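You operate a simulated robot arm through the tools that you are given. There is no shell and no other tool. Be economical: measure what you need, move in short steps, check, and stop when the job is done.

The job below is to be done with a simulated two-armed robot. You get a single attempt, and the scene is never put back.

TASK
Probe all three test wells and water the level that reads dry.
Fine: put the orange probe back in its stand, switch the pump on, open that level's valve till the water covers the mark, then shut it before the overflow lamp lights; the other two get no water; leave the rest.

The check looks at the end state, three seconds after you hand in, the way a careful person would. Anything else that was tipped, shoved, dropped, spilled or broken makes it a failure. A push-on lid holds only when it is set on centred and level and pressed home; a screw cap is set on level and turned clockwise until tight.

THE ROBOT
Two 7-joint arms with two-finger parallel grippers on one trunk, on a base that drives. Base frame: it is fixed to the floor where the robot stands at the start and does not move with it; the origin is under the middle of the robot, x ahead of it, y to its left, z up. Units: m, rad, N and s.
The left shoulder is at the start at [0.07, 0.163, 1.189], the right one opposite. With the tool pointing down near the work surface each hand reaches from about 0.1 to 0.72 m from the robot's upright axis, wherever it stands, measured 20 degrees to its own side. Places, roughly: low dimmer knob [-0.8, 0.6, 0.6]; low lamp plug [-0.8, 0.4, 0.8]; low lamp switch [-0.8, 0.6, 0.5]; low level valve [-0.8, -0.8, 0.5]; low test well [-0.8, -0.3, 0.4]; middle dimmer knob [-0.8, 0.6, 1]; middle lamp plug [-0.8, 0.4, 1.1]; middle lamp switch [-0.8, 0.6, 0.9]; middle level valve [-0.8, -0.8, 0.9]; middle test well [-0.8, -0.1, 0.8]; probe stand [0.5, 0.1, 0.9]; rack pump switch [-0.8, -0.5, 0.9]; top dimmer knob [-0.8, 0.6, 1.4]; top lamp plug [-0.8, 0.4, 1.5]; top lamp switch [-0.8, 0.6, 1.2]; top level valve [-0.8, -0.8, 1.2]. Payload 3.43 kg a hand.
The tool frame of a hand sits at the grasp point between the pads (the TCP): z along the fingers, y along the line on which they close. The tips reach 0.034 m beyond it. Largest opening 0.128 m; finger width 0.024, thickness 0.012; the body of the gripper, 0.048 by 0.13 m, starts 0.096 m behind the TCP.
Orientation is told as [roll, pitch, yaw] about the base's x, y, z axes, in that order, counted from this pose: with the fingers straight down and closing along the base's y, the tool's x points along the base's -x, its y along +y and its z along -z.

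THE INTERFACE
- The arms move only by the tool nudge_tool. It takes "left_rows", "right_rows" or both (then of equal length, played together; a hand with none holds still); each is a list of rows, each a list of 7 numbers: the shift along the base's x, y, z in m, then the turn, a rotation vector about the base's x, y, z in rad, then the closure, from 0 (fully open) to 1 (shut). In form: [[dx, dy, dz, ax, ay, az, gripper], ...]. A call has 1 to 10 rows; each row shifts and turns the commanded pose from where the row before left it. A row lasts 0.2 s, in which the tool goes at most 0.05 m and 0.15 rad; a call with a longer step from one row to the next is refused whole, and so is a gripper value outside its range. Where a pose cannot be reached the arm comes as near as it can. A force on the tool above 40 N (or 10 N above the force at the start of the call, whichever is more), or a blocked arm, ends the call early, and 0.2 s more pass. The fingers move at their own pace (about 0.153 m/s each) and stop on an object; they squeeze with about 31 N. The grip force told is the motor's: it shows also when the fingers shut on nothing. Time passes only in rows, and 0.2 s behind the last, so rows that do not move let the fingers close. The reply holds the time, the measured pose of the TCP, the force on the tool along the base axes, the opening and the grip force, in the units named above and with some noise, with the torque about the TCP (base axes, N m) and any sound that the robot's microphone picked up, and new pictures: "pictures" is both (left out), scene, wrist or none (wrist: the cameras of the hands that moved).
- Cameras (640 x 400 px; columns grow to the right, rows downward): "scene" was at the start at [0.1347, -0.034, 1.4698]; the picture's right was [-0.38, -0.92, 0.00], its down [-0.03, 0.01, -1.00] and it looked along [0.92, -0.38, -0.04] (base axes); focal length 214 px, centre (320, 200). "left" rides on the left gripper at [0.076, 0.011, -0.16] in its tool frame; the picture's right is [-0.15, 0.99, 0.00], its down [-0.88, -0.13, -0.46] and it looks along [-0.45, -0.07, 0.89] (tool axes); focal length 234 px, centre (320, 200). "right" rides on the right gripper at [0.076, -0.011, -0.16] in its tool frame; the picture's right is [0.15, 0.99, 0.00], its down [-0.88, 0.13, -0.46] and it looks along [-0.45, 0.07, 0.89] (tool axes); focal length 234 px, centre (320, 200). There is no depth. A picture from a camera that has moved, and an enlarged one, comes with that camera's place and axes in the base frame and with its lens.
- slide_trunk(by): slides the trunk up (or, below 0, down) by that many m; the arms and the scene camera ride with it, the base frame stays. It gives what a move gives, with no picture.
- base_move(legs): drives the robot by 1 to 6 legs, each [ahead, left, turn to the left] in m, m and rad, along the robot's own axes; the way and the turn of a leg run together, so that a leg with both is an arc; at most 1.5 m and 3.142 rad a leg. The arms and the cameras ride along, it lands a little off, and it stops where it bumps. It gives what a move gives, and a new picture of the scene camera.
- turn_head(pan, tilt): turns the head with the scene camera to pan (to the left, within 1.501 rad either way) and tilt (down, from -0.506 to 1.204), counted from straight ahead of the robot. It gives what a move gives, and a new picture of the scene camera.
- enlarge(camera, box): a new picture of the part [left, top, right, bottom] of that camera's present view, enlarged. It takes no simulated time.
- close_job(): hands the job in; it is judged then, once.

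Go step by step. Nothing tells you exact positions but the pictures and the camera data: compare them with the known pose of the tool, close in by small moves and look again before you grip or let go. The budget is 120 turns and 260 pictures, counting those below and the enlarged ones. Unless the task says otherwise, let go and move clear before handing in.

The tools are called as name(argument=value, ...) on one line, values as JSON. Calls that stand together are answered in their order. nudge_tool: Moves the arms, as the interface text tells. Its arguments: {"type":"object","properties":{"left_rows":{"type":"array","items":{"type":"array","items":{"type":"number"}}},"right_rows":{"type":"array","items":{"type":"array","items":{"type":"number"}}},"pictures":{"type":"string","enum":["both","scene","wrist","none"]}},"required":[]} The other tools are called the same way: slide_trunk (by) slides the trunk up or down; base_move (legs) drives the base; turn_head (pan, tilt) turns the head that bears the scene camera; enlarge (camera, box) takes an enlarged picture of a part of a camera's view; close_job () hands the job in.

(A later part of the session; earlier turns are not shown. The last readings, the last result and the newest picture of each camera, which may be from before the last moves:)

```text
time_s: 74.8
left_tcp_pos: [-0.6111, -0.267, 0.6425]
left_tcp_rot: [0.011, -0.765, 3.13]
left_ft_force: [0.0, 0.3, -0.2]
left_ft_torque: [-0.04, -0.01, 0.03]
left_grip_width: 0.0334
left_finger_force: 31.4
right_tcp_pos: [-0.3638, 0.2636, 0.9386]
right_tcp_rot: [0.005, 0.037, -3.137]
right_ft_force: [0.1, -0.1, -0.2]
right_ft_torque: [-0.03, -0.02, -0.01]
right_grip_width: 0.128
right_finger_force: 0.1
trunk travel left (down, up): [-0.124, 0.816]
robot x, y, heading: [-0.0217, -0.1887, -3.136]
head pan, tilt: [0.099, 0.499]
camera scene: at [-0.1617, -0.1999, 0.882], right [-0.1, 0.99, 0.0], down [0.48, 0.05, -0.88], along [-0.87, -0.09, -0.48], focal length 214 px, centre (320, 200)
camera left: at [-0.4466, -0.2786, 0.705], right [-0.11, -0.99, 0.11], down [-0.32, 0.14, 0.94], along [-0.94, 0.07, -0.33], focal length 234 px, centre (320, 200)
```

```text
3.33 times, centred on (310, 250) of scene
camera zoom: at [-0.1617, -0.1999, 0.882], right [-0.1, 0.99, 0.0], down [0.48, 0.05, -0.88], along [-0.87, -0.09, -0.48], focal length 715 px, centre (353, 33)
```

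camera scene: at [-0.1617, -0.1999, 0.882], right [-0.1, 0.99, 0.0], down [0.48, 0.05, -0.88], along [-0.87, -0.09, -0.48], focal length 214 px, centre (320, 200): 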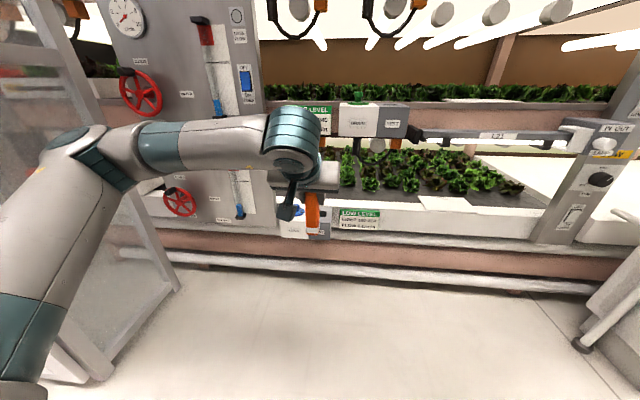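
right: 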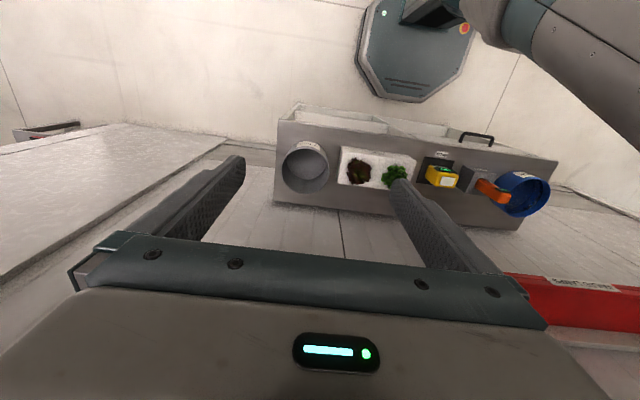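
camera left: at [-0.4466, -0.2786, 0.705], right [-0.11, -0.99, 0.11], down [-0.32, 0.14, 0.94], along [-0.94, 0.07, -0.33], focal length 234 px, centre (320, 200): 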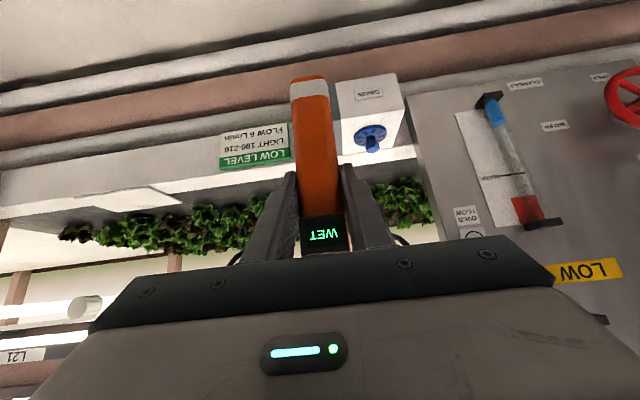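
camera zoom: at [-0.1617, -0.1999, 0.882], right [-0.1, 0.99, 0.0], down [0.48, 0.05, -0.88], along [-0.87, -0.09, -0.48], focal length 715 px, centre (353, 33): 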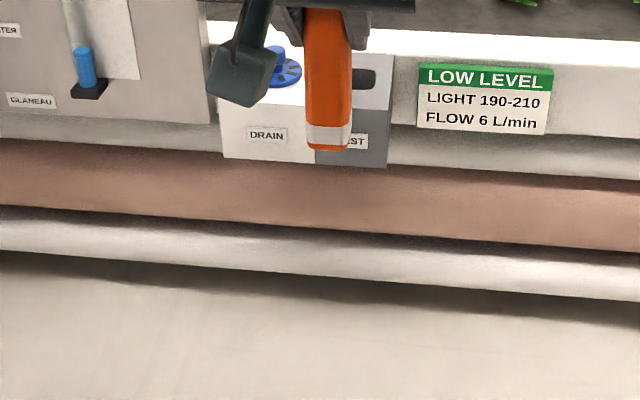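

Same geometry as before. Drive in 0.12 m, then look.

base_move(legs=[[0.12, 0, 0]])

nudge_tool(left_rows=[[-0.015, 0, 0.005, 0, 0, 0, 1], [-0.02, 0, 0, 0, 0, 0, 1]], pictures="wrist")

enlarge(camera="scene", box=[255, 190, 355, 270])

enlarge(camera="left", box=[250, 30, 370, 130])

```text
time_s: 76.0
left_tcp_pos: [-0.7347, -0.2671, 0.6425]
left_tcp_rot: [0.01, -0.765, 3.128]
left_ft_force: [0.3, 0.4, -0.6]
left_ft_torque: [-0.01, -0.01, 0.03]
left_grip_width: 0.0334
left_finger_force: 31.2
right_tcp_pos: [-0.4855, 0.2631, 0.9375]
right_tcp_rot: [0.004, 0.038, -3.138]
right_ft_force: [-0.2, 0.6, -0.1]
right_ft_torque: [0.01, 0.01, -0.03]
right_grip_width: 0.128
right_finger_force: 0.0
trunk travel left (down, up): [-0.124, 0.816]
robot x, y, heading: [-0.1456, -0.1907, -3.135]
head pan, tilt: [0.099, 0.499]
camera scene: at [-0.2844, -0.2004, 0.8819], right [-0.1, 0.99, 0.0], down [0.48, 0.05, -0.88], along [-0.87, -0.09, -0.48], focal length 214 px, centre (320, 200)
```

scene: 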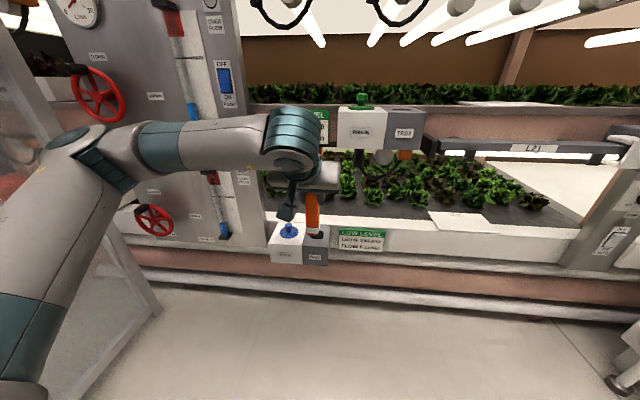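

```text
time_s: 76.6
left_tcp_pos: [-0.7679, -0.2671, 0.6483]
left_tcp_rot: [0.01, -0.767, 3.127]
left_ft_force: [1.1, -0.6, -1.1]
left_ft_torque: [0.03, -0.03, -0.03]
left_grip_width: 0.0336
left_finger_force: 30.4
right_tcp_pos: [-0.4866, 0.2628, 0.9374]
right_tcp_rot: [0.005, 0.035, -3.138]
right_ft_force: [-0.3, -0.7, 0.3]
right_ft_torque: [0.01, 0.0, 0.0]
right_grip_width: 0.128
right_finger_force: 0.1
trunk travel left (down, up): [-0.124, 0.816]
robot x, y, heading: [-0.1445, -0.1918, -3.138]
head pan, tilt: [0.099, 0.499]
camera left: at [-0.6034, -0.2785, 0.7098], right [-0.11, -0.99, 0.11], down [-0.32, 0.14, 0.94], along [-0.94, 0.07, -0.33], focal length 234 px, centre (320, 200)
```

left: 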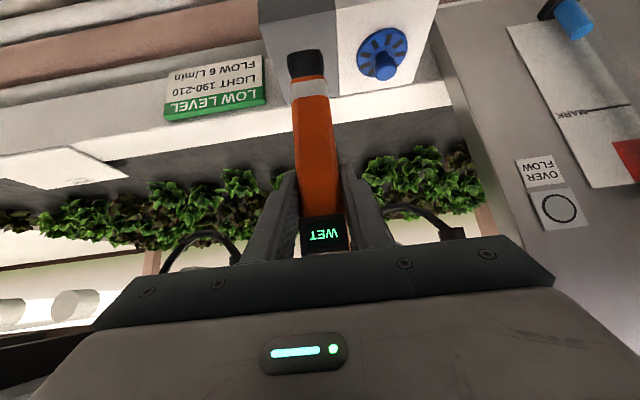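

```text
5.00 times, centred on (305, 230) of scene
camera zoom: at [-0.284, -0.2004, 0.882], right [-0.1, 0.99, 0.0], down [0.48, 0.05, -0.88], along [-0.87, -0.09, -0.48], focal length 1072 px, centre (395, 50)
```

zoom: 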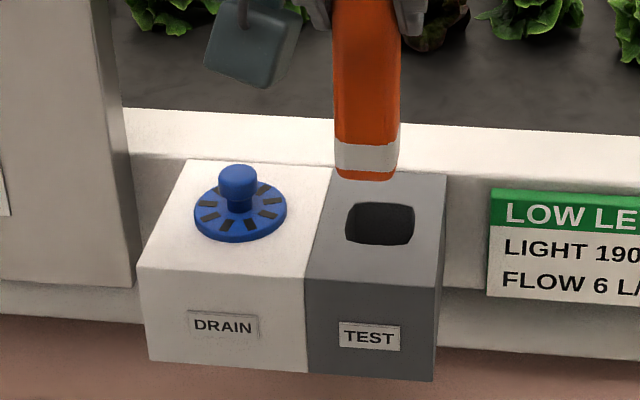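

```text
4.00 times, centred on (310, 80) of left
camera zoom: at [-0.6034, -0.2785, 0.7098], right [-0.11, -0.99, 0.11], down [-0.32, 0.14, 0.94], along [-0.94, 0.07, -0.33], focal length 937 px, centre (360, 680)
```

zoom: 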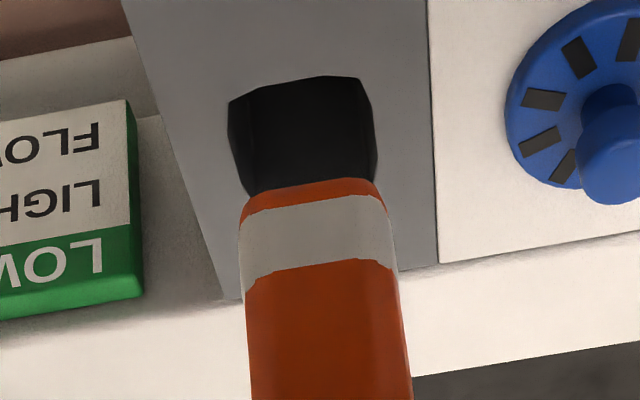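

Low slot ≈ (-0.803,-0.265,0.474). Using the settled middle pose as calibration, go to TCP x≈-0.806, y≈-0.2645 and lower to just above.

nudge_tool(left_rows=[[-0.019, 0.0012, 0, 0, 0, 0, 1], [-0.019, 0.0013, 0, 0, 0, 0, 1], [0, 0, -0.02, 0, 0, 0, 1], [0, 0, -0.022, 0, 0, 0, 1]], pictures="none")

enlarge(camera="scene", box=[255, 190, 355, 270])

enlarge(camera="left", box=[250, 50, 370, 150])

```text
time_s: 77.6
left_tcp_pos: [-0.8056, -0.2663, 0.6055]
left_tcp_rot: [0.011, -0.766, 3.13]
left_ft_force: [0.1, -0.2, -0.7]
left_ft_torque: [0.03, -0.01, -0.02]
left_grip_width: 0.0334
left_finger_force: 30.8
right_tcp_pos: [-0.487, 0.2633, 0.9377]
right_tcp_rot: [0.004, 0.038, -3.139]
right_ft_force: [-0.2, 0.8, -0.2]
right_ft_torque: [0.01, 0.0, 0.01]
right_grip_width: 0.1281
right_finger_force: 0.1
trunk travel left (down, up): [-0.124, 0.816]
robot x, y, heading: [-0.1408, -0.1907, -3.135]
head pan, tilt: [0.099, 0.499]
```

```text
5.00 times, centred on (305, 230) of scene
camera zoom: at [-0.2841, -0.2005, 0.882], right [-0.1, 0.99, 0.0], down [0.48, 0.05, -0.88], along [-0.87, -0.09, -0.48], focal length 1072 px, centre (395, 50)
```

zoom: 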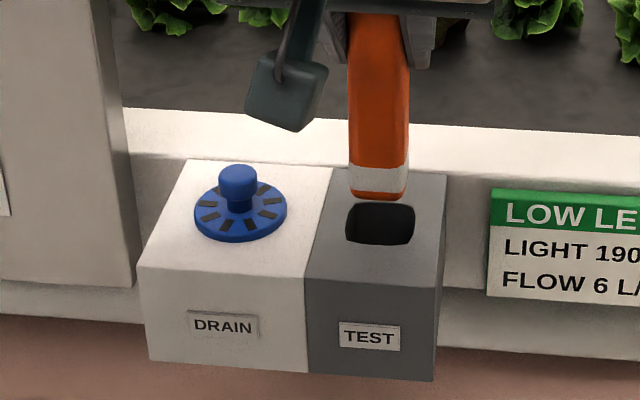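

```text
4.00 times, centred on (310, 100) of left
camera zoom: at [-0.6418, -0.2771, 0.6682], right [-0.11, -0.99, 0.11], down [-0.32, 0.14, 0.94], along [-0.94, 0.07, -0.33], focal length 937 px, centre (360, 600)
```

zoom: 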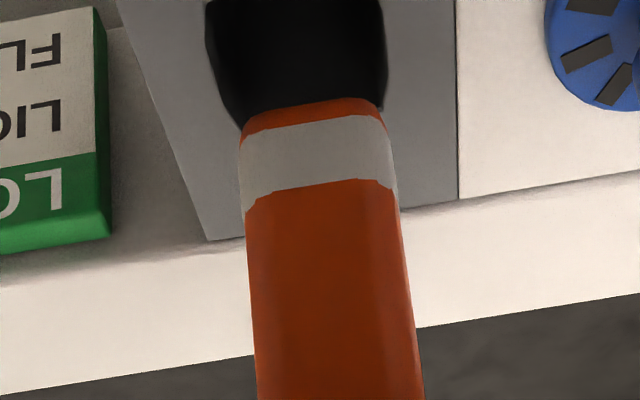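

Close; tiny correction (+2 mm x, +1.5 mm y) and lower to the rim.

nudge_tool(left_rows=[[0.002, 0.0015, 0, 0, 0, 0, 1], [0, 0, -0.01, 0, 0, 0, 1], [0, 0, -0.008, 0, 0, 0, 1]], pictures="none")

enlarge(camera="scene", box=[285, 215, 345, 263])

enlarge(camera="left", box=[250, 50, 370, 150])

```text
time_s: 78.4
left_tcp_pos: [-0.8047, -0.2644, 0.5897]
left_tcp_rot: [0.01, -0.766, 3.129]
left_ft_force: [0.0, 0.6, -0.9]
left_ft_torque: [0.0, -0.04, -0.01]
left_grip_width: 0.0334
left_finger_force: 30.8
right_tcp_pos: [-0.4869, 0.2632, 0.9373]
right_tcp_rot: [0.006, 0.038, -3.137]
right_ft_force: [-0.7, -0.3, -1.1]
right_ft_torque: [0.05, 0.02, -0.01]
right_grip_width: 0.128
right_finger_force: 0.1
trunk travel left (down, up): [-0.124, 0.816]
robot x, y, heading: [-0.1421, -0.1927, -3.136]
head pan, tilt: [0.099, 0.499]
```

```text
8.33 times, centred on (315, 239) of scene
camera zoom: at [-0.284, -0.2005, 0.882], right [-0.1, 0.99, 0.0], down [0.48, 0.05, -0.88], along [-0.87, -0.09, -0.48], focal length 1787 px, centre (362, -125)
```

zoom: 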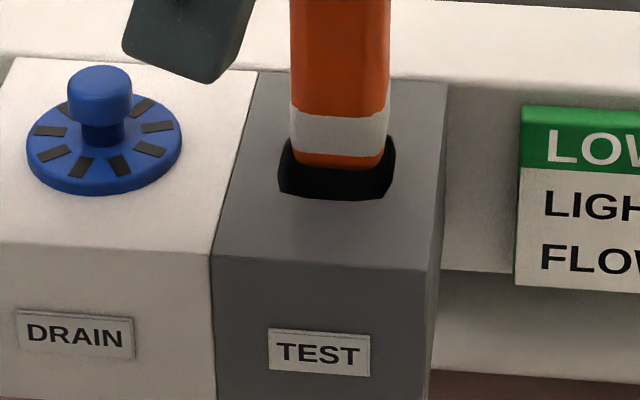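

```text
4.00 times, centred on (310, 100) of left
camera zoom: at [-0.6391, -0.2749, 0.6508], right [-0.11, -0.99, 0.11], down [-0.32, 0.14, 0.94], along [-0.94, 0.07, -0.33], focal length 937 px, centre (360, 600)
```

zoom: 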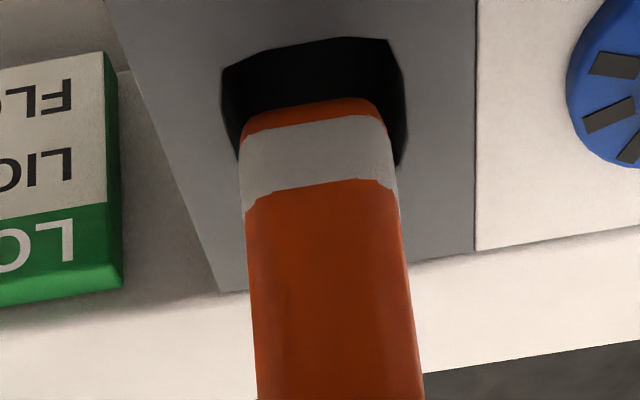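

Inside the outline. Lower gently 2.4 cm and check.

nudge_tool(left_rows=[[0, 0, -0.006, 0, 0, 0, 1], [0, 0, -0.006, 0, 0, 0, 1], [0, 0, -0.006, 0, 0, 0, 1], [0, 0, -0.006, 0, 0, 0, 1]], pictures="wrist")

enlarge(camera="scene", box=[285, 215, 345, 263])

```text
time_s: 79.4
left_tcp_pos: [-0.8041, -0.2634, 0.5636]
left_tcp_rot: [0.008, -0.767, 3.13]
left_ft_force: [-0.1, -1.2, -1.1]
left_ft_torque: [-0.02, 0.01, 0.02]
left_grip_width: 0.0336
left_finger_force: 30.9
right_tcp_pos: [-0.4859, 0.2624, 0.9372]
right_tcp_rot: [0.006, 0.036, -3.135]
right_ft_force: [0.2, 0.1, -0.3]
right_ft_torque: [0.02, 0.0, -0.02]
right_grip_width: 0.1284
right_finger_force: 0.1
trunk travel left (down, up): [-0.124, 0.816]
robot x, y, heading: [-0.1459, -0.1915, -3.14]
head pan, tilt: [0.099, 0.499]
camera left: at [-0.6387, -0.2747, 0.6256], right [-0.11, -0.99, 0.11], down [-0.32, 0.14, 0.94], along [-0.94, 0.07, -0.33], focal length 234 px, centre (320, 200)
```

left: 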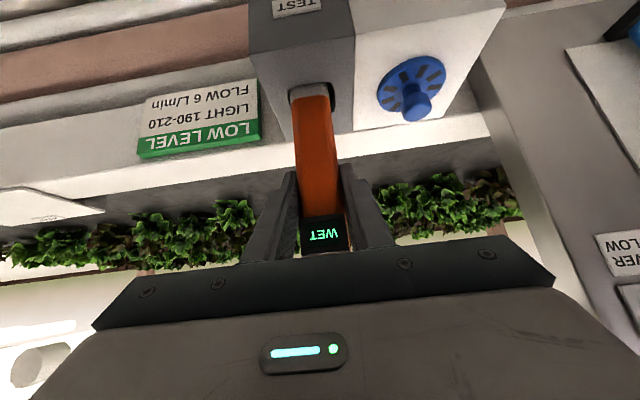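

```text
8.33 times, centred on (315, 239) of scene
camera zoom: at [-0.284, -0.2005, 0.882], right [-0.1, 0.99, 0.0], down [0.48, 0.05, -0.88], along [-0.87, -0.09, -0.48], focal length 1787 px, centre (362, -125)
```

zoom: 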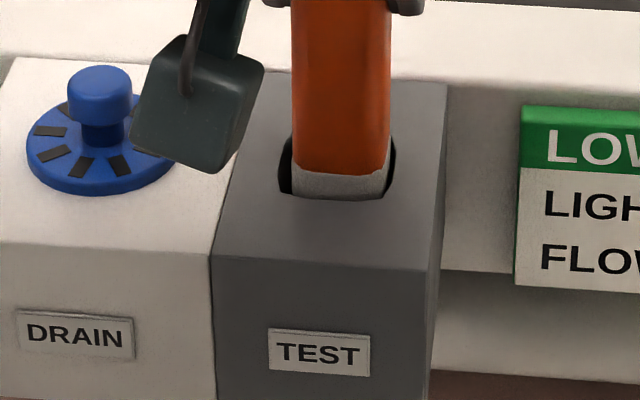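

It entered cleanly. Continue down to the full depth.

nudge_tool(left_rows=[[-0.001, 0, -0.008, 0, 0, 0, 1], [0, 0, -0.008, 0, 0, 0, 1], [0, 0, -0.008, 0, 0, 0, 1], [0, 0, -0.008, 0, 0, 0, 1], [0, 0, -0.004, 0, 0, 0, 1], [0, 0, 0, 0, 0, 0, 1]], pictures="wrist")

enlarge(camera="left", box=[280, 200, 370, 260])

```text
time_s: 80.8
left_tcp_pos: [-0.8044, -0.2626, 0.5274]
left_tcp_rot: [0.01, -0.769, 3.129]
left_ft_force: [0.0, 0.6, 6.7]
left_ft_torque: [0.13, -0.04, -0.01]
left_grip_width: 0.0332
left_finger_force: 31.3
right_tcp_pos: [-0.4848, 0.2627, 0.9383]
right_tcp_rot: [0.005, 0.037, -3.138]
right_ft_force: [0.0, -0.1, -0.4]
right_ft_torque: [-0.01, -0.02, 0.02]
right_grip_width: 0.1277
right_finger_force: 0.1
trunk travel left (down, up): [-0.124, 0.816]
robot x, y, heading: [-0.1464, -0.1915, -3.132]
head pan, tilt: [0.099, 0.499]
camera left: at [-0.6399, -0.2744, 0.5902], right [-0.11, -0.99, 0.11], down [-0.31, 0.14, 0.94], along [-0.94, 0.07, -0.33], focal length 234 px, centre (320, 200)
```

left: 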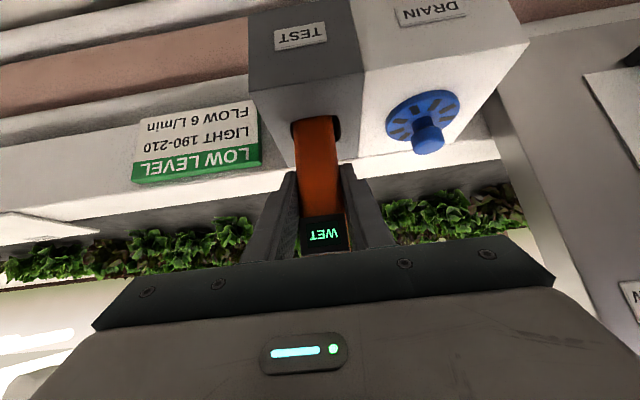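

```text
6.67 times, centred on (325, 230) of left
camera zoom: at [-0.6399, -0.2744, 0.5902], right [-0.11, -0.99, 0.11], down [-0.31, 0.14, 0.94], along [-0.94, 0.07, -0.33], focal length 1561 px, centre (287, 0)
```

zoom: 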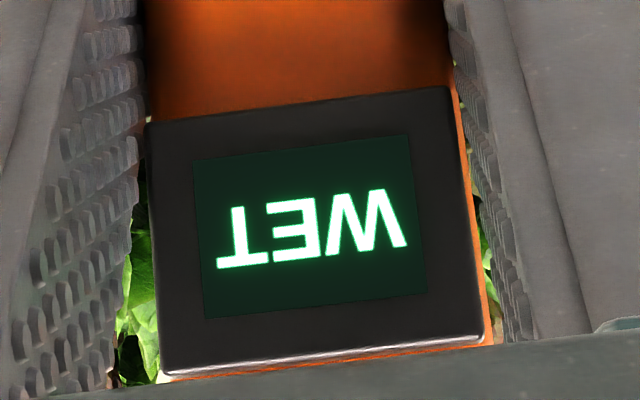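

At the bottom; reads WET, though it may be latched from before, so I dwell to make sure.

nudge_tool(left_rows=[[0, 0, 0, 0, 0, 0, 1], [0, 0, 0, 0, 0, 0, 1], [0, 0, 0, 0, 0, 0, 1], [0, 0, 0, 0, 0, 0, 1], [0, 0, 0, 0, 0, 0, 1], [0, 0, 0, 0, 0, 0, 1], [0, 0, 0, 0, 0, 0, 1], [0, 0, 0, 0, 0, 0, 1], [0, 0, 0, 0, 0, 0, 1], [0, 0, 0, 0, 0, 0, 1]], pictures="wrist")

```text
time_s: 83.0
left_tcp_pos: [-0.8041, -0.2633, 0.5274]
left_tcp_rot: [0.009, -0.769, 3.128]
left_ft_force: [-2.6, -0.4, 14.4]
left_ft_torque: [0.13, 0.24, 0.03]
left_grip_width: 0.0335
left_finger_force: 30.5
right_tcp_pos: [-0.4852, 0.2628, 0.9385]
right_tcp_rot: [0.006, 0.035, -3.137]
right_ft_force: [0.2, 0.1, 0.0]
right_ft_torque: [0.02, -0.03, 0.01]
right_grip_width: 0.1279
right_finger_force: 0.0
trunk travel left (down, up): [-0.124, 0.816]
robot x, y, heading: [-0.1447, -0.1923, -3.133]
head pan, tilt: [0.099, 0.499]
camera left: at [-0.6394, -0.2745, 0.5902], right [-0.11, -0.99, 0.11], down [-0.32, 0.14, 0.94], along [-0.94, 0.07, -0.33], focal length 234 px, centre (320, 200)
```

left: 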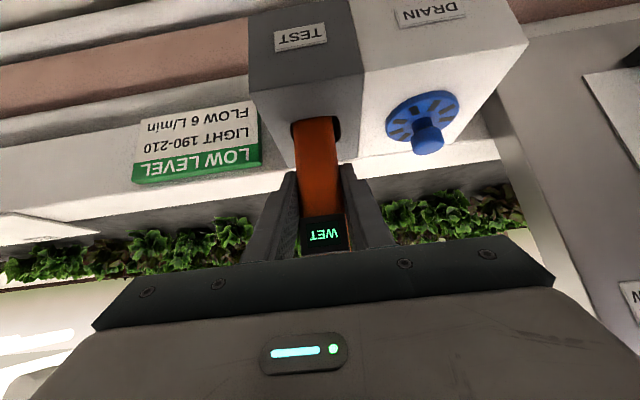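

Low = WET. Lift out, back off and raise the trunk for the top well.

nudge_tool(left_rows=[[0, 0, 0.01, 0, 0, 0, 1], [0, 0, 0.02, 0, 0, 0, 1], [0, 0, 0.02, 0, 0, 0, 1], [0, 0, 0.02, 0, 0, 0, 1], [0, 0, 0.02, 0, 0, 0, 1], [0.02, 0, 0.01, 0, 0, 0, 1], [0.025, 0, 0, 0, 0, 0, 1], [0.025, 0, 0, 0, 0, 0, 1]], pictures="none")

base_move(legs=[[-0.13, 0, 0]])

slide_trunk(by=0.73)

base_move(legs=[[0.05, 0, 0]])

```text
time_s: 84.8
left_tcp_pos: [-0.734, -0.2627, 0.6273]
left_tcp_rot: [0.011, -0.766, 3.129]
left_ft_force: [-0.1, 0.3, -1.6]
left_ft_torque: [0.02, 0.01, 0.0]
left_grip_width: 0.0335
left_finger_force: 31.7
right_tcp_pos: [-0.4862, 0.263, 0.9372]
right_tcp_rot: [0.005, 0.036, -3.138]
right_ft_force: [0.7, 0.6, -0.6]
right_ft_torque: [-0.04, -0.02, 0.03]
right_grip_width: 0.1281
right_finger_force: 0.1
trunk travel left (down, up): [-0.124, 0.816]
robot x, y, heading: [-0.1434, -0.1932, -3.135]
head pan, tilt: [0.099, 0.499]
```

```text
time_s: 86.1
left_tcp_pos: [-0.6044, -0.2608, 0.6262]
left_tcp_rot: [0.012, -0.769, 3.127]
left_ft_force: [0.0, 0.0, -0.6]
left_ft_torque: [-0.01, -0.01, 0.02]
left_grip_width: 0.0334
left_finger_force: 31.0
right_tcp_pos: [-0.3554, 0.2629, 0.9381]
right_tcp_rot: [0.003, 0.035, -3.137]
right_ft_force: [0.2, 1.0, -1.1]
right_ft_torque: [-0.04, 0.05, 0.02]
right_grip_width: 0.128
right_finger_force: 0.0
trunk travel left (down, up): [-0.124, 0.816]
robot x, y, heading: [-0.0112, -0.1914, -3.135]
head pan, tilt: [0.099, 0.499]
camera scene: at [-0.1529, -0.1998, 0.8821], right [-0.1, 0.99, 0.0], down [0.48, 0.05, -0.88], along [-0.87, -0.09, -0.48], focal length 214 px, centre (320, 200)
```

scene: 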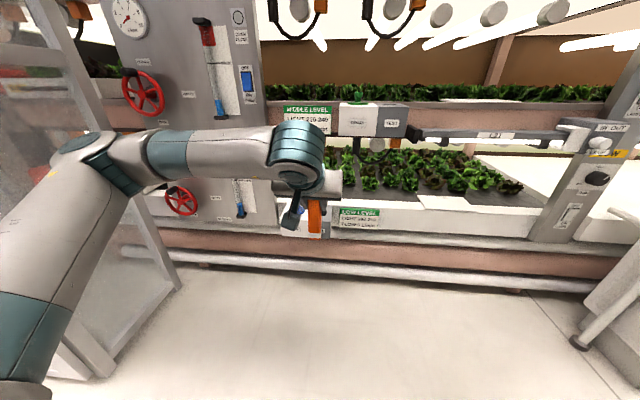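

```text
refused: 0.73 is not a number from -0.4 to 0.4
```

```text
time_s: 87.0
left_tcp_pos: [-0.6547, -0.2621, 0.6257]
left_tcp_rot: [0.01, -0.764, 3.127]
left_ft_force: [-0.1, 0.2, -1.3]
left_ft_torque: [0.01, 0.0, -0.02]
left_grip_width: 0.0333
left_finger_force: 30.3
right_tcp_pos: [-0.4065, 0.2631, 0.9372]
right_tcp_rot: [0.006, 0.04, -3.137]
right_ft_force: [-0.5, -0.5, 0.1]
right_ft_torque: [0.03, -0.02, 0.0]
right_grip_width: 0.1281
right_finger_force: 0.1
trunk travel left (down, up): [-0.124, 0.816]
robot x, y, heading: [-0.0635, -0.1902, -3.133]
head pan, tilt: [0.099, 0.499]
camera scene: at [-0.2038, -0.2, 0.8818], right [-0.1, 0.99, 0.0], down [0.48, 0.05, -0.88], along [-0.87, -0.09, -0.48], focal length 214 px, centre (320, 200)
```

scene: 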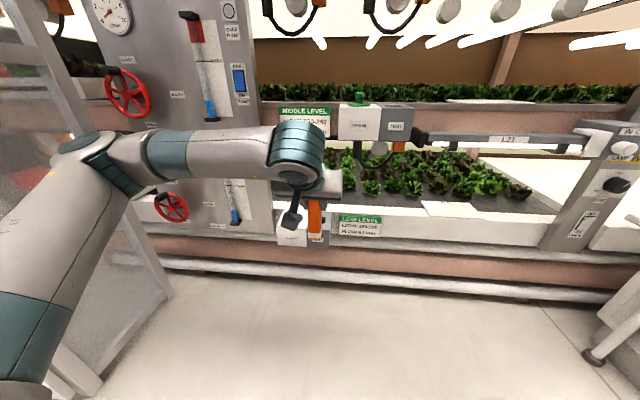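

Back off slightly and raise the trunk in two steps.

base_move(legs=[[-0.05, 0, 0]])

slide_trunk(by=0.4)

slide_trunk(by=0.34)

base_move(legs=[[0.13, 0, 0]])

enlarge(camera="left", box=[0, 0, 640, 400])

```text
time_s: 88.0
left_tcp_pos: [-0.6028, -0.2629, 0.6267]
left_tcp_rot: [0.012, -0.767, 3.129]
left_ft_force: [0.0, 0.6, -1.5]
left_ft_torque: [-0.02, -0.02, 0.03]
left_grip_width: 0.0333
left_finger_force: 31.7
right_tcp_pos: [-0.3547, 0.2629, 0.9385]
right_tcp_rot: [0.006, 0.036, -3.138]
right_ft_force: [-0.2, -0.7, -0.6]
right_ft_torque: [-0.01, 0.03, -0.01]
right_grip_width: 0.1279
right_finger_force: 0.0
trunk travel left (down, up): [-0.124, 0.816]
robot x, y, heading: [-0.0112, -0.1913, -3.142]
head pan, tilt: [0.099, 0.499]
camera scene: at [-0.1527, -0.1998, 0.8821], right [-0.1, 0.99, 0.0], down [0.48, 0.05, -0.88], along [-0.87, -0.09, -0.48], focal length 214 px, centre (320, 200)
```

scene: 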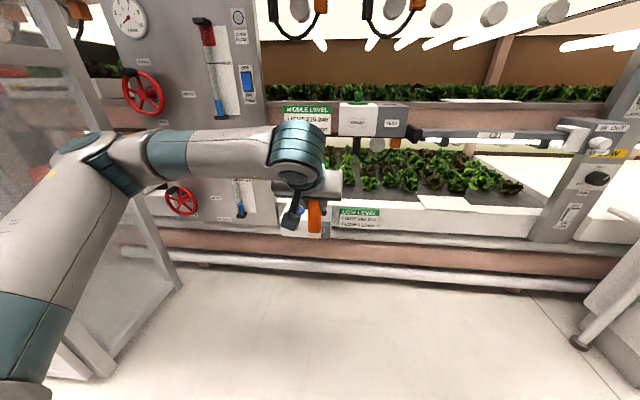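

```text
time_s: 91.8
left_tcp_pos: [-0.6047, -0.2621, 1.0262]
left_tcp_rot: [0.011, -0.766, 3.128]
left_ft_force: [0.2, -0.3, -0.9]
left_ft_torque: [-0.03, -0.04, -0.01]
left_grip_width: 0.0331
left_finger_force: 30.9
right_tcp_pos: [-0.3554, 0.2624, 1.3386]
right_tcp_rot: [0.006, 0.036, -3.138]
right_ft_force: [0.3, 0.5, 0.7]
right_ft_torque: [0.0, -0.01, -0.01]
right_grip_width: 0.1282
right_finger_force: 0.0
trunk travel left (down, up): [-0.524, 0.416]
robot x, y, heading: [-0.0126, -0.1917, -3.134]
head pan, tilt: [0.099, 0.499]
```

```text
time_s: 95.1
left_tcp_pos: [-0.6042, -0.2619, 1.3662]
left_tcp_rot: [0.01, -0.766, 3.126]
left_ft_force: [0.7, 0.9, -1.6]
left_ft_torque: [0.03, 0.0, -0.01]
left_grip_width: 0.0333
left_finger_force: 30.9
right_tcp_pos: [-0.3549, 0.2632, 1.6773]
right_tcp_rot: [0.006, 0.037, -3.138]
right_ft_force: [0.7, 1.0, -0.4]
right_ft_torque: [0.04, 0.0, -0.03]
right_grip_width: 0.128
right_finger_force: 0.0
trunk travel left (down, up): [-0.864, 0.076]
robot x, y, heading: [-0.0156, -0.1891, -3.142]
head pan, tilt: [0.099, 0.499]
```

```text
time_s: 96.4
left_tcp_pos: [-0.7303, -0.2616, 1.3686]
left_tcp_rot: [0.01, -0.77, 3.128]
left_ft_force: [0.6, 0.4, -1.3]
left_ft_torque: [0.01, -0.01, 0.01]
left_grip_width: 0.0333
left_finger_force: 30.8
right_tcp_pos: [-0.4797, 0.2643, 1.6783]
right_tcp_rot: [0.006, 0.032, -3.141]
right_ft_force: [-0.2, 0.0, -0.1]
right_ft_torque: [0.02, 0.03, 0.01]
right_grip_width: 0.1279
right_finger_force: 0.0
trunk travel left (down, up): [-0.864, 0.076]
robot x, y, heading: [-0.1442, -0.1925, -3.137]
head pan, tilt: [0.099, 0.499]
camera scene: at [-0.2787, -0.2001, 1.6224], right [-0.1, 0.99, 0.0], down [0.47, 0.05, -0.88], along [-0.87, -0.09, -0.48], focal length 214 px, centre (320, 200)
```

scene: 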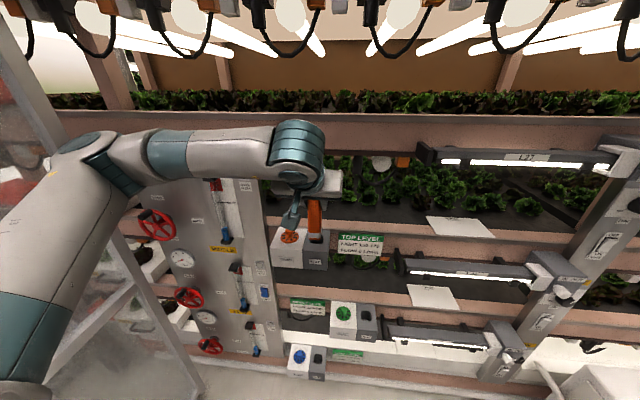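

```text
1.00 times, centred on (320, 200) of left (not enlarged: the box is as wide or as high as the picture)
camera zoom: at [-0.5649, -0.273, 1.4298], right [-0.11, -0.99, 0.11], down [-0.31, 0.14, 0.94], along [-0.94, 0.07, -0.33], focal length 234 px, centre (320, 200)
```

zoom: 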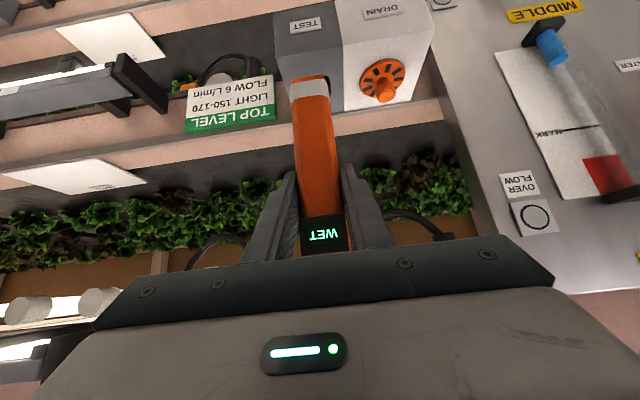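

Same view as before. Advance to x≈-0.767 and measure.

nudge_tool(left_rows=[[-0.018, 0, 0, 0, 0, 0, 1], [-0.018, 0, 0, 0, 0, 0, 1]], pictures="none")

enlarge(camera="scene", box=[255, 190, 355, 270])

enlarge(camera="left", box=[250, 30, 370, 130])

```text
time_s: 97.0
left_tcp_pos: [-0.7669, -0.2614, 1.368]
left_tcp_rot: [0.01, -0.767, 3.125]
left_ft_force: [0.1, -0.1, -0.5]
left_ft_torque: [-0.02, -0.04, 0.01]
left_grip_width: 0.0336
left_finger_force: 30.9
right_tcp_pos: [-0.4806, 0.2629, 1.6785]
right_tcp_rot: [0.002, 0.034, -3.141]
right_ft_force: [-0.4, 0.5, 0.3]
right_ft_torque: [0.01, 0.03, 0.01]
right_grip_width: 0.1279
right_finger_force: 0.0
trunk travel left (down, up): [-0.864, 0.076]
robot x, y, heading: [-0.145, -0.1893, -3.134]
head pan, tilt: [0.099, 0.499]
```

```text
5.00 times, centred on (305, 230) of scene
camera zoom: at [-0.2804, -0.2002, 1.6222], right [-0.1, 0.99, 0.0], down [0.48, 0.05, -0.88], along [-0.87, -0.09, -0.48], focal length 1072 px, centre (395, 50)
```

zoom: 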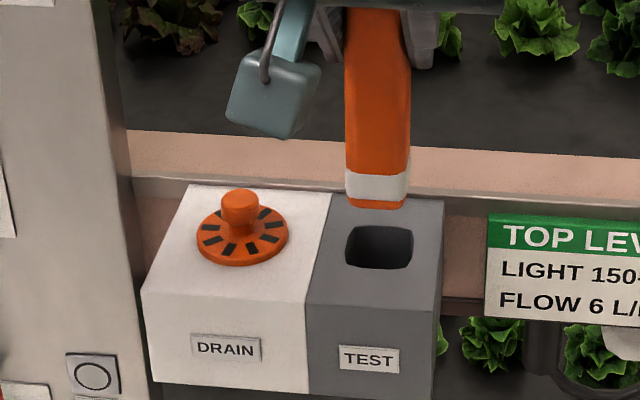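

```text
4.00 times, centred on (310, 80) of left
camera zoom: at [-0.6019, -0.2727, 1.4299], right [-0.11, -0.99, 0.11], down [-0.32, 0.14, 0.94], along [-0.94, 0.07, -0.33], focal length 937 px, centre (360, 680)
```

zoom: 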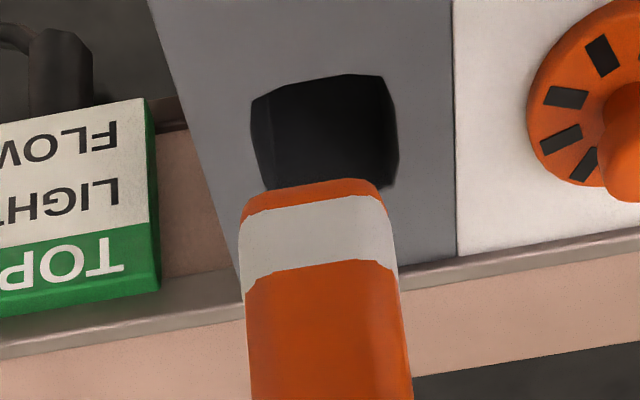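

Top slot ≈ (-0.804,-0.2655,1.1915). Move over and down to the rim.

nudge_tool(left_rows=[[-0.019, -0.002, 0, 0, 0, 0, 1], [-0.019, -0.0015, 0, 0, 0, 0, 1], [0, 0, -0.02, 0, 0, 0, 1], [0, 0, -0.02, 0, 0, 0, 1], [0, 0, -0.016, 0, 0, 0, 1]], pictures="none")

enlarge(camera="scene", box=[285, 215, 345, 263])

enlarge(camera="left", box=[250, 50, 370, 150])

```text
time_s: 98.2
left_tcp_pos: [-0.8057, -0.2653, 1.31]
left_tcp_rot: [0.01, -0.767, 3.127]
left_ft_force: [0.8, 0.6, -0.6]
left_ft_torque: [-0.05, -0.01, 0.02]
left_grip_width: 0.0334
left_finger_force: 30.8
right_tcp_pos: [-0.4846, 0.2637, 1.6777]
right_tcp_rot: [0.003, 0.036, -3.139]
right_ft_force: [0.2, 0.6, 0.9]
right_ft_torque: [0.01, 0.03, 0.03]
right_grip_width: 0.1279
right_finger_force: 0.0
trunk travel left (down, up): [-0.864, 0.076]
robot x, y, heading: [-0.1416, -0.1904, -3.135]
head pan, tilt: [0.099, 0.499]
```

```text
8.33 times, centred on (315, 239) of scene
camera zoom: at [-0.2825, -0.2004, 1.622], right [-0.1, 0.99, 0.0], down [0.48, 0.05, -0.88], along [-0.87, -0.09, -0.48], focal length 1787 px, centre (362, -125)
```

zoom: 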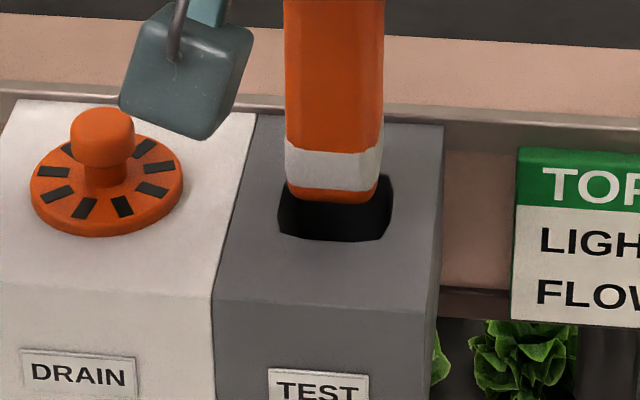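

```text
4.00 times, centred on (310, 100) of left
camera zoom: at [-0.641, -0.2772, 1.3723], right [-0.11, -0.99, 0.11], down [-0.32, 0.14, 0.94], along [-0.94, 0.07, -0.33], focal length 937 px, centre (360, 600)
```

zoom: 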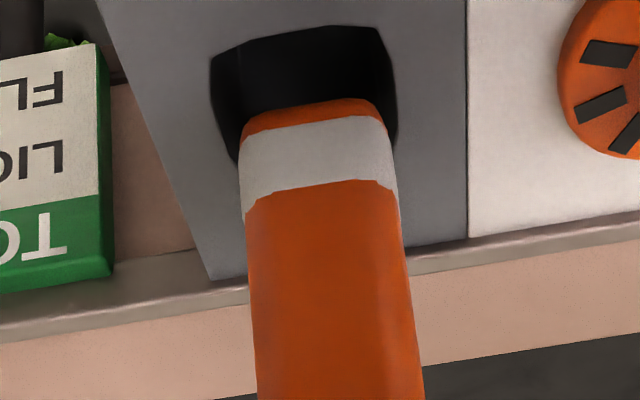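

Good; +1 mm y and lower in small steps.

nudge_tool(left_rows=[[0.0005, 0.001, -0.004, 0, 0, 0, 1], [0, 0, -0.007, 0, 0, 0, 1], [0, 0, -0.007, 0, 0, 0, 1], [0, 0, -0.007, 0, 0, 0, 1], [0, 0, -0.007, 0, 0, 0, 1]], pictures="wrist")

enlarge(camera="scene", box=[285, 215, 345, 263])

```text
time_s: 99.4
left_tcp_pos: [-0.8057, -0.2653, 1.279]
left_tcp_rot: [0.01, -0.766, 3.128]
left_ft_force: [2.1, 0.0, -0.3]
left_ft_torque: [-0.01, -0.2, 0.02]
left_grip_width: 0.0335
left_finger_force: 31.1
right_tcp_pos: [-0.4829, 0.2628, 1.6778]
right_tcp_rot: [0.003, 0.035, -3.138]
right_ft_force: [1.2, -0.1, -0.6]
right_ft_torque: [0.01, -0.01, 0.0]
right_grip_width: 0.1281
right_finger_force: 0.0
trunk travel left (down, up): [-0.864, 0.076]
robot x, y, heading: [-0.1423, -0.1886, -3.14]
head pan, tilt: [0.099, 0.499]
camera left: at [-0.6414, -0.276, 1.3404], right [-0.11, -0.99, 0.11], down [-0.32, 0.14, 0.94], along [-0.94, 0.07, -0.33], focal length 234 px, centre (320, 200)
```

left: 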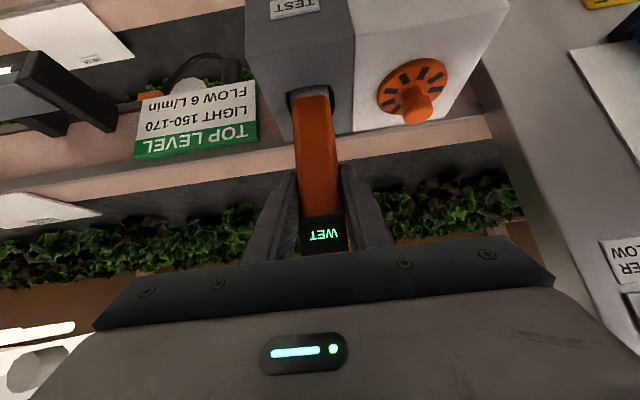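

```text
8.33 times, centred on (315, 239) of scene
camera zoom: at [-0.2821, -0.2003, 1.6221], right [-0.1, 0.99, 0.0], down [0.48, 0.05, -0.88], along [-0.87, -0.09, -0.48], focal length 1787 px, centre (362, -125)
```

zoom: 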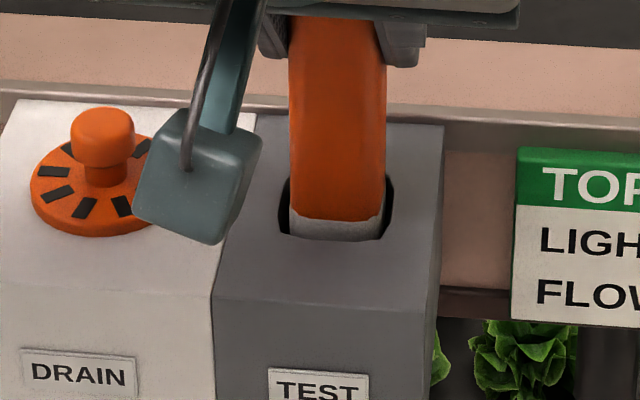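

In the hole. Lower to full depth.

nudge_tool(left_rows=[[0.001, 0, -0.007, 0, 0, 0, 1], [0, 0, -0.007, 0, 0, 0, 1], [0, 0, -0.007, 0, 0, 0, 1], [0, 0, -0.007, 0, 0, 0, 1], [0, 0, -0.005, 0, 0, 0, 1], [0, 0, 0, 0, 0, 0, 1], [0, 0, 0, 0, 0, 0, 1], [0, 0, 0, 0, 0, 0, 1], [0, 0, 0, 0, 0, 0, 1]], pictures="wrist")

```text
time_s: 101.4
left_tcp_pos: [-0.8044, -0.2653, 1.2479]
left_tcp_rot: [0.008, -0.774, 3.128]
left_ft_force: [-5.7, -3.0, 23.8]
left_ft_torque: [0.0, 0.45, 0.02]
left_grip_width: 0.0333
left_finger_force: 30.8
right_tcp_pos: [-0.4823, 0.2627, 1.6777]
right_tcp_rot: [0.003, 0.036, -3.14]
right_ft_force: [0.0, -0.1, -0.4]
right_ft_torque: [-0.01, 0.0, -0.03]
right_grip_width: 0.1281
right_finger_force: 0.0
trunk travel left (down, up): [-0.864, 0.076]
robot x, y, heading: [-0.1434, -0.1918, -3.141]
head pan, tilt: [0.099, 0.499]
camera left: at [-0.6398, -0.2758, 1.3095], right [-0.11, -0.99, 0.11], down [-0.31, 0.14, 0.94], along [-0.94, 0.07, -0.32], focal length 234 px, centre (320, 200)
```

left: 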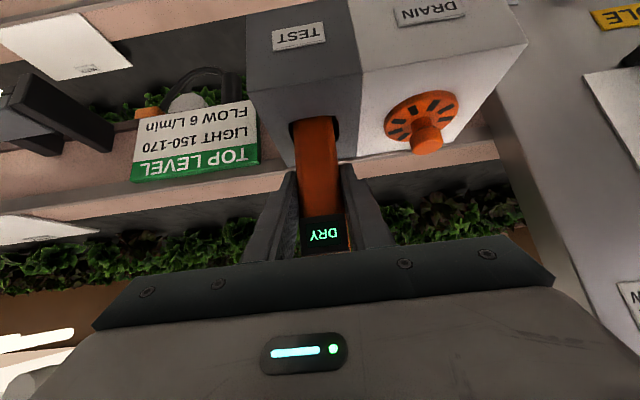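

Top = DRY. Lift out, back off, drive to the middle and lower the trunk to its original height.

nudge_tool(left_rows=[[0, 0, 0.01, 0, 0, 0, 1], [0, 0, 0.02, 0, 0, 0, 1], [0, 0, 0.02, 0, 0, 0, 1], [0, 0, 0.02, 0, 0, 0, 1], [0, 0, 0.02, 0, 0, 0, 1], [0.01, 0, 0.02, 0, 0, 0, 1], [0.03, 0, 0, 0, 0, 0, 1], [0.03, 0, 0, 0, 0, 0, 1], [0.03, 0, 0, 0, 0, 0, 1], [0.03, 0, 0, 0, 0, 0, 1]], pictures="wrist")

base_move(legs=[[-0.12, 0, 0], [0, -0.19, 0], [0, 0, -1.57], [0, 0, -1.57]])

turn_head(pan=0.15, tilt=0.75)

```text
time_s: 103.6
left_tcp_pos: [-0.6717, -0.266, 1.3568]
left_tcp_rot: [0.01, -0.767, 3.127]
left_ft_force: [0.4, -0.9, -1.4]
left_ft_torque: [0.0, -0.01, 0.0]
left_grip_width: 0.0334
left_finger_force: 31.0
right_tcp_pos: [-0.4832, 0.2637, 1.677]
right_tcp_rot: [0.005, 0.036, -3.141]
right_ft_force: [-0.3, 0.4, 0.4]
right_ft_torque: [0.01, -0.01, -0.01]
right_grip_width: 0.1279
right_finger_force: 0.2
trunk travel left (down, up): [-0.864, 0.076]
robot x, y, heading: [-0.1416, -0.1896, -3.139]
head pan, tilt: [0.099, 0.499]
camera left: at [-0.5083, -0.277, 1.4188], right [-0.11, -0.99, 0.11], down [-0.32, 0.14, 0.94], along [-0.94, 0.07, -0.33], focal length 234 px, centre (320, 200)
```

left: 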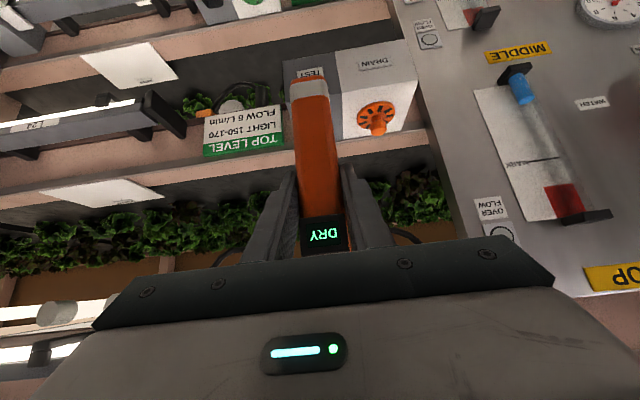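

```text
time_s: 113.7
left_tcp_pos: [0.5115, 0.0695, 1.3559]
left_tcp_rot: [0.009, -0.766, -0.023]
left_ft_force: [0.4, -0.7, -1.5]
left_ft_torque: [0.01, 0.01, -0.01]
left_grip_width: 0.0333
left_finger_force: 31.1
right_tcp_pos: [0.315, -0.4566, 1.6778]
right_tcp_rot: [0.003, 0.036, -0.008]
right_ft_force: [0.4, 0.0, -0.8]
right_ft_torque: [0.02, 0.01, -0.01]
right_grip_width: 0.1284
right_finger_force: 0.1
trunk travel left (down, up): [-0.864, 0.076]
robot x, y, heading: [-0.0238, -0.0012, -0.003]
head pan, tilt: [0.099, 0.499]
camera scene: at [0.1197, 0.0098, 1.622], right [0.09, -1.0, 0.0], down [-0.48, -0.05, -0.88], along [0.87, 0.08, -0.48], focal length 214 px, centre (320, 200)
```

scene: 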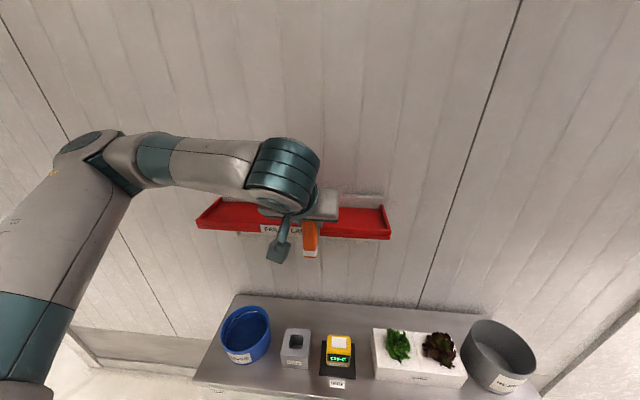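

```text
time_s: 114.4
left_tcp_pos: [0.5116, 0.0699, 1.357]
left_tcp_rot: [0.011, -0.768, -0.023]
left_ft_force: [-0.5, -0.3, -1.1]
left_ft_torque: [0.03, 0.03, -0.02]
left_grip_width: 0.0334
left_finger_force: 31.6
right_tcp_pos: [0.3148, -0.457, 1.6777]
right_tcp_rot: [0.004, 0.038, -0.007]
right_ft_force: [0.5, -0.1, -0.7]
right_ft_torque: [0.0, 0.02, -0.01]
right_grip_width: 0.128
right_finger_force: 0.0
trunk travel left (down, up): [-0.864, 0.076]
robot x, y, heading: [-0.0249, -0.0017, -0.0]
head pan, tilt: [0.15, 0.75]
camera scene: at [0.1111, 0.0127, 1.6001], right [0.14, -0.99, 0.0], down [-0.67, -0.1, -0.73], along [0.72, 0.11, -0.68], focal length 214 px, centre (320, 200)
```

scene: 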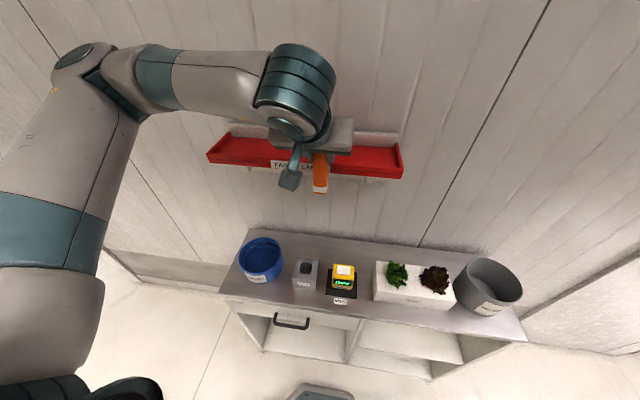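

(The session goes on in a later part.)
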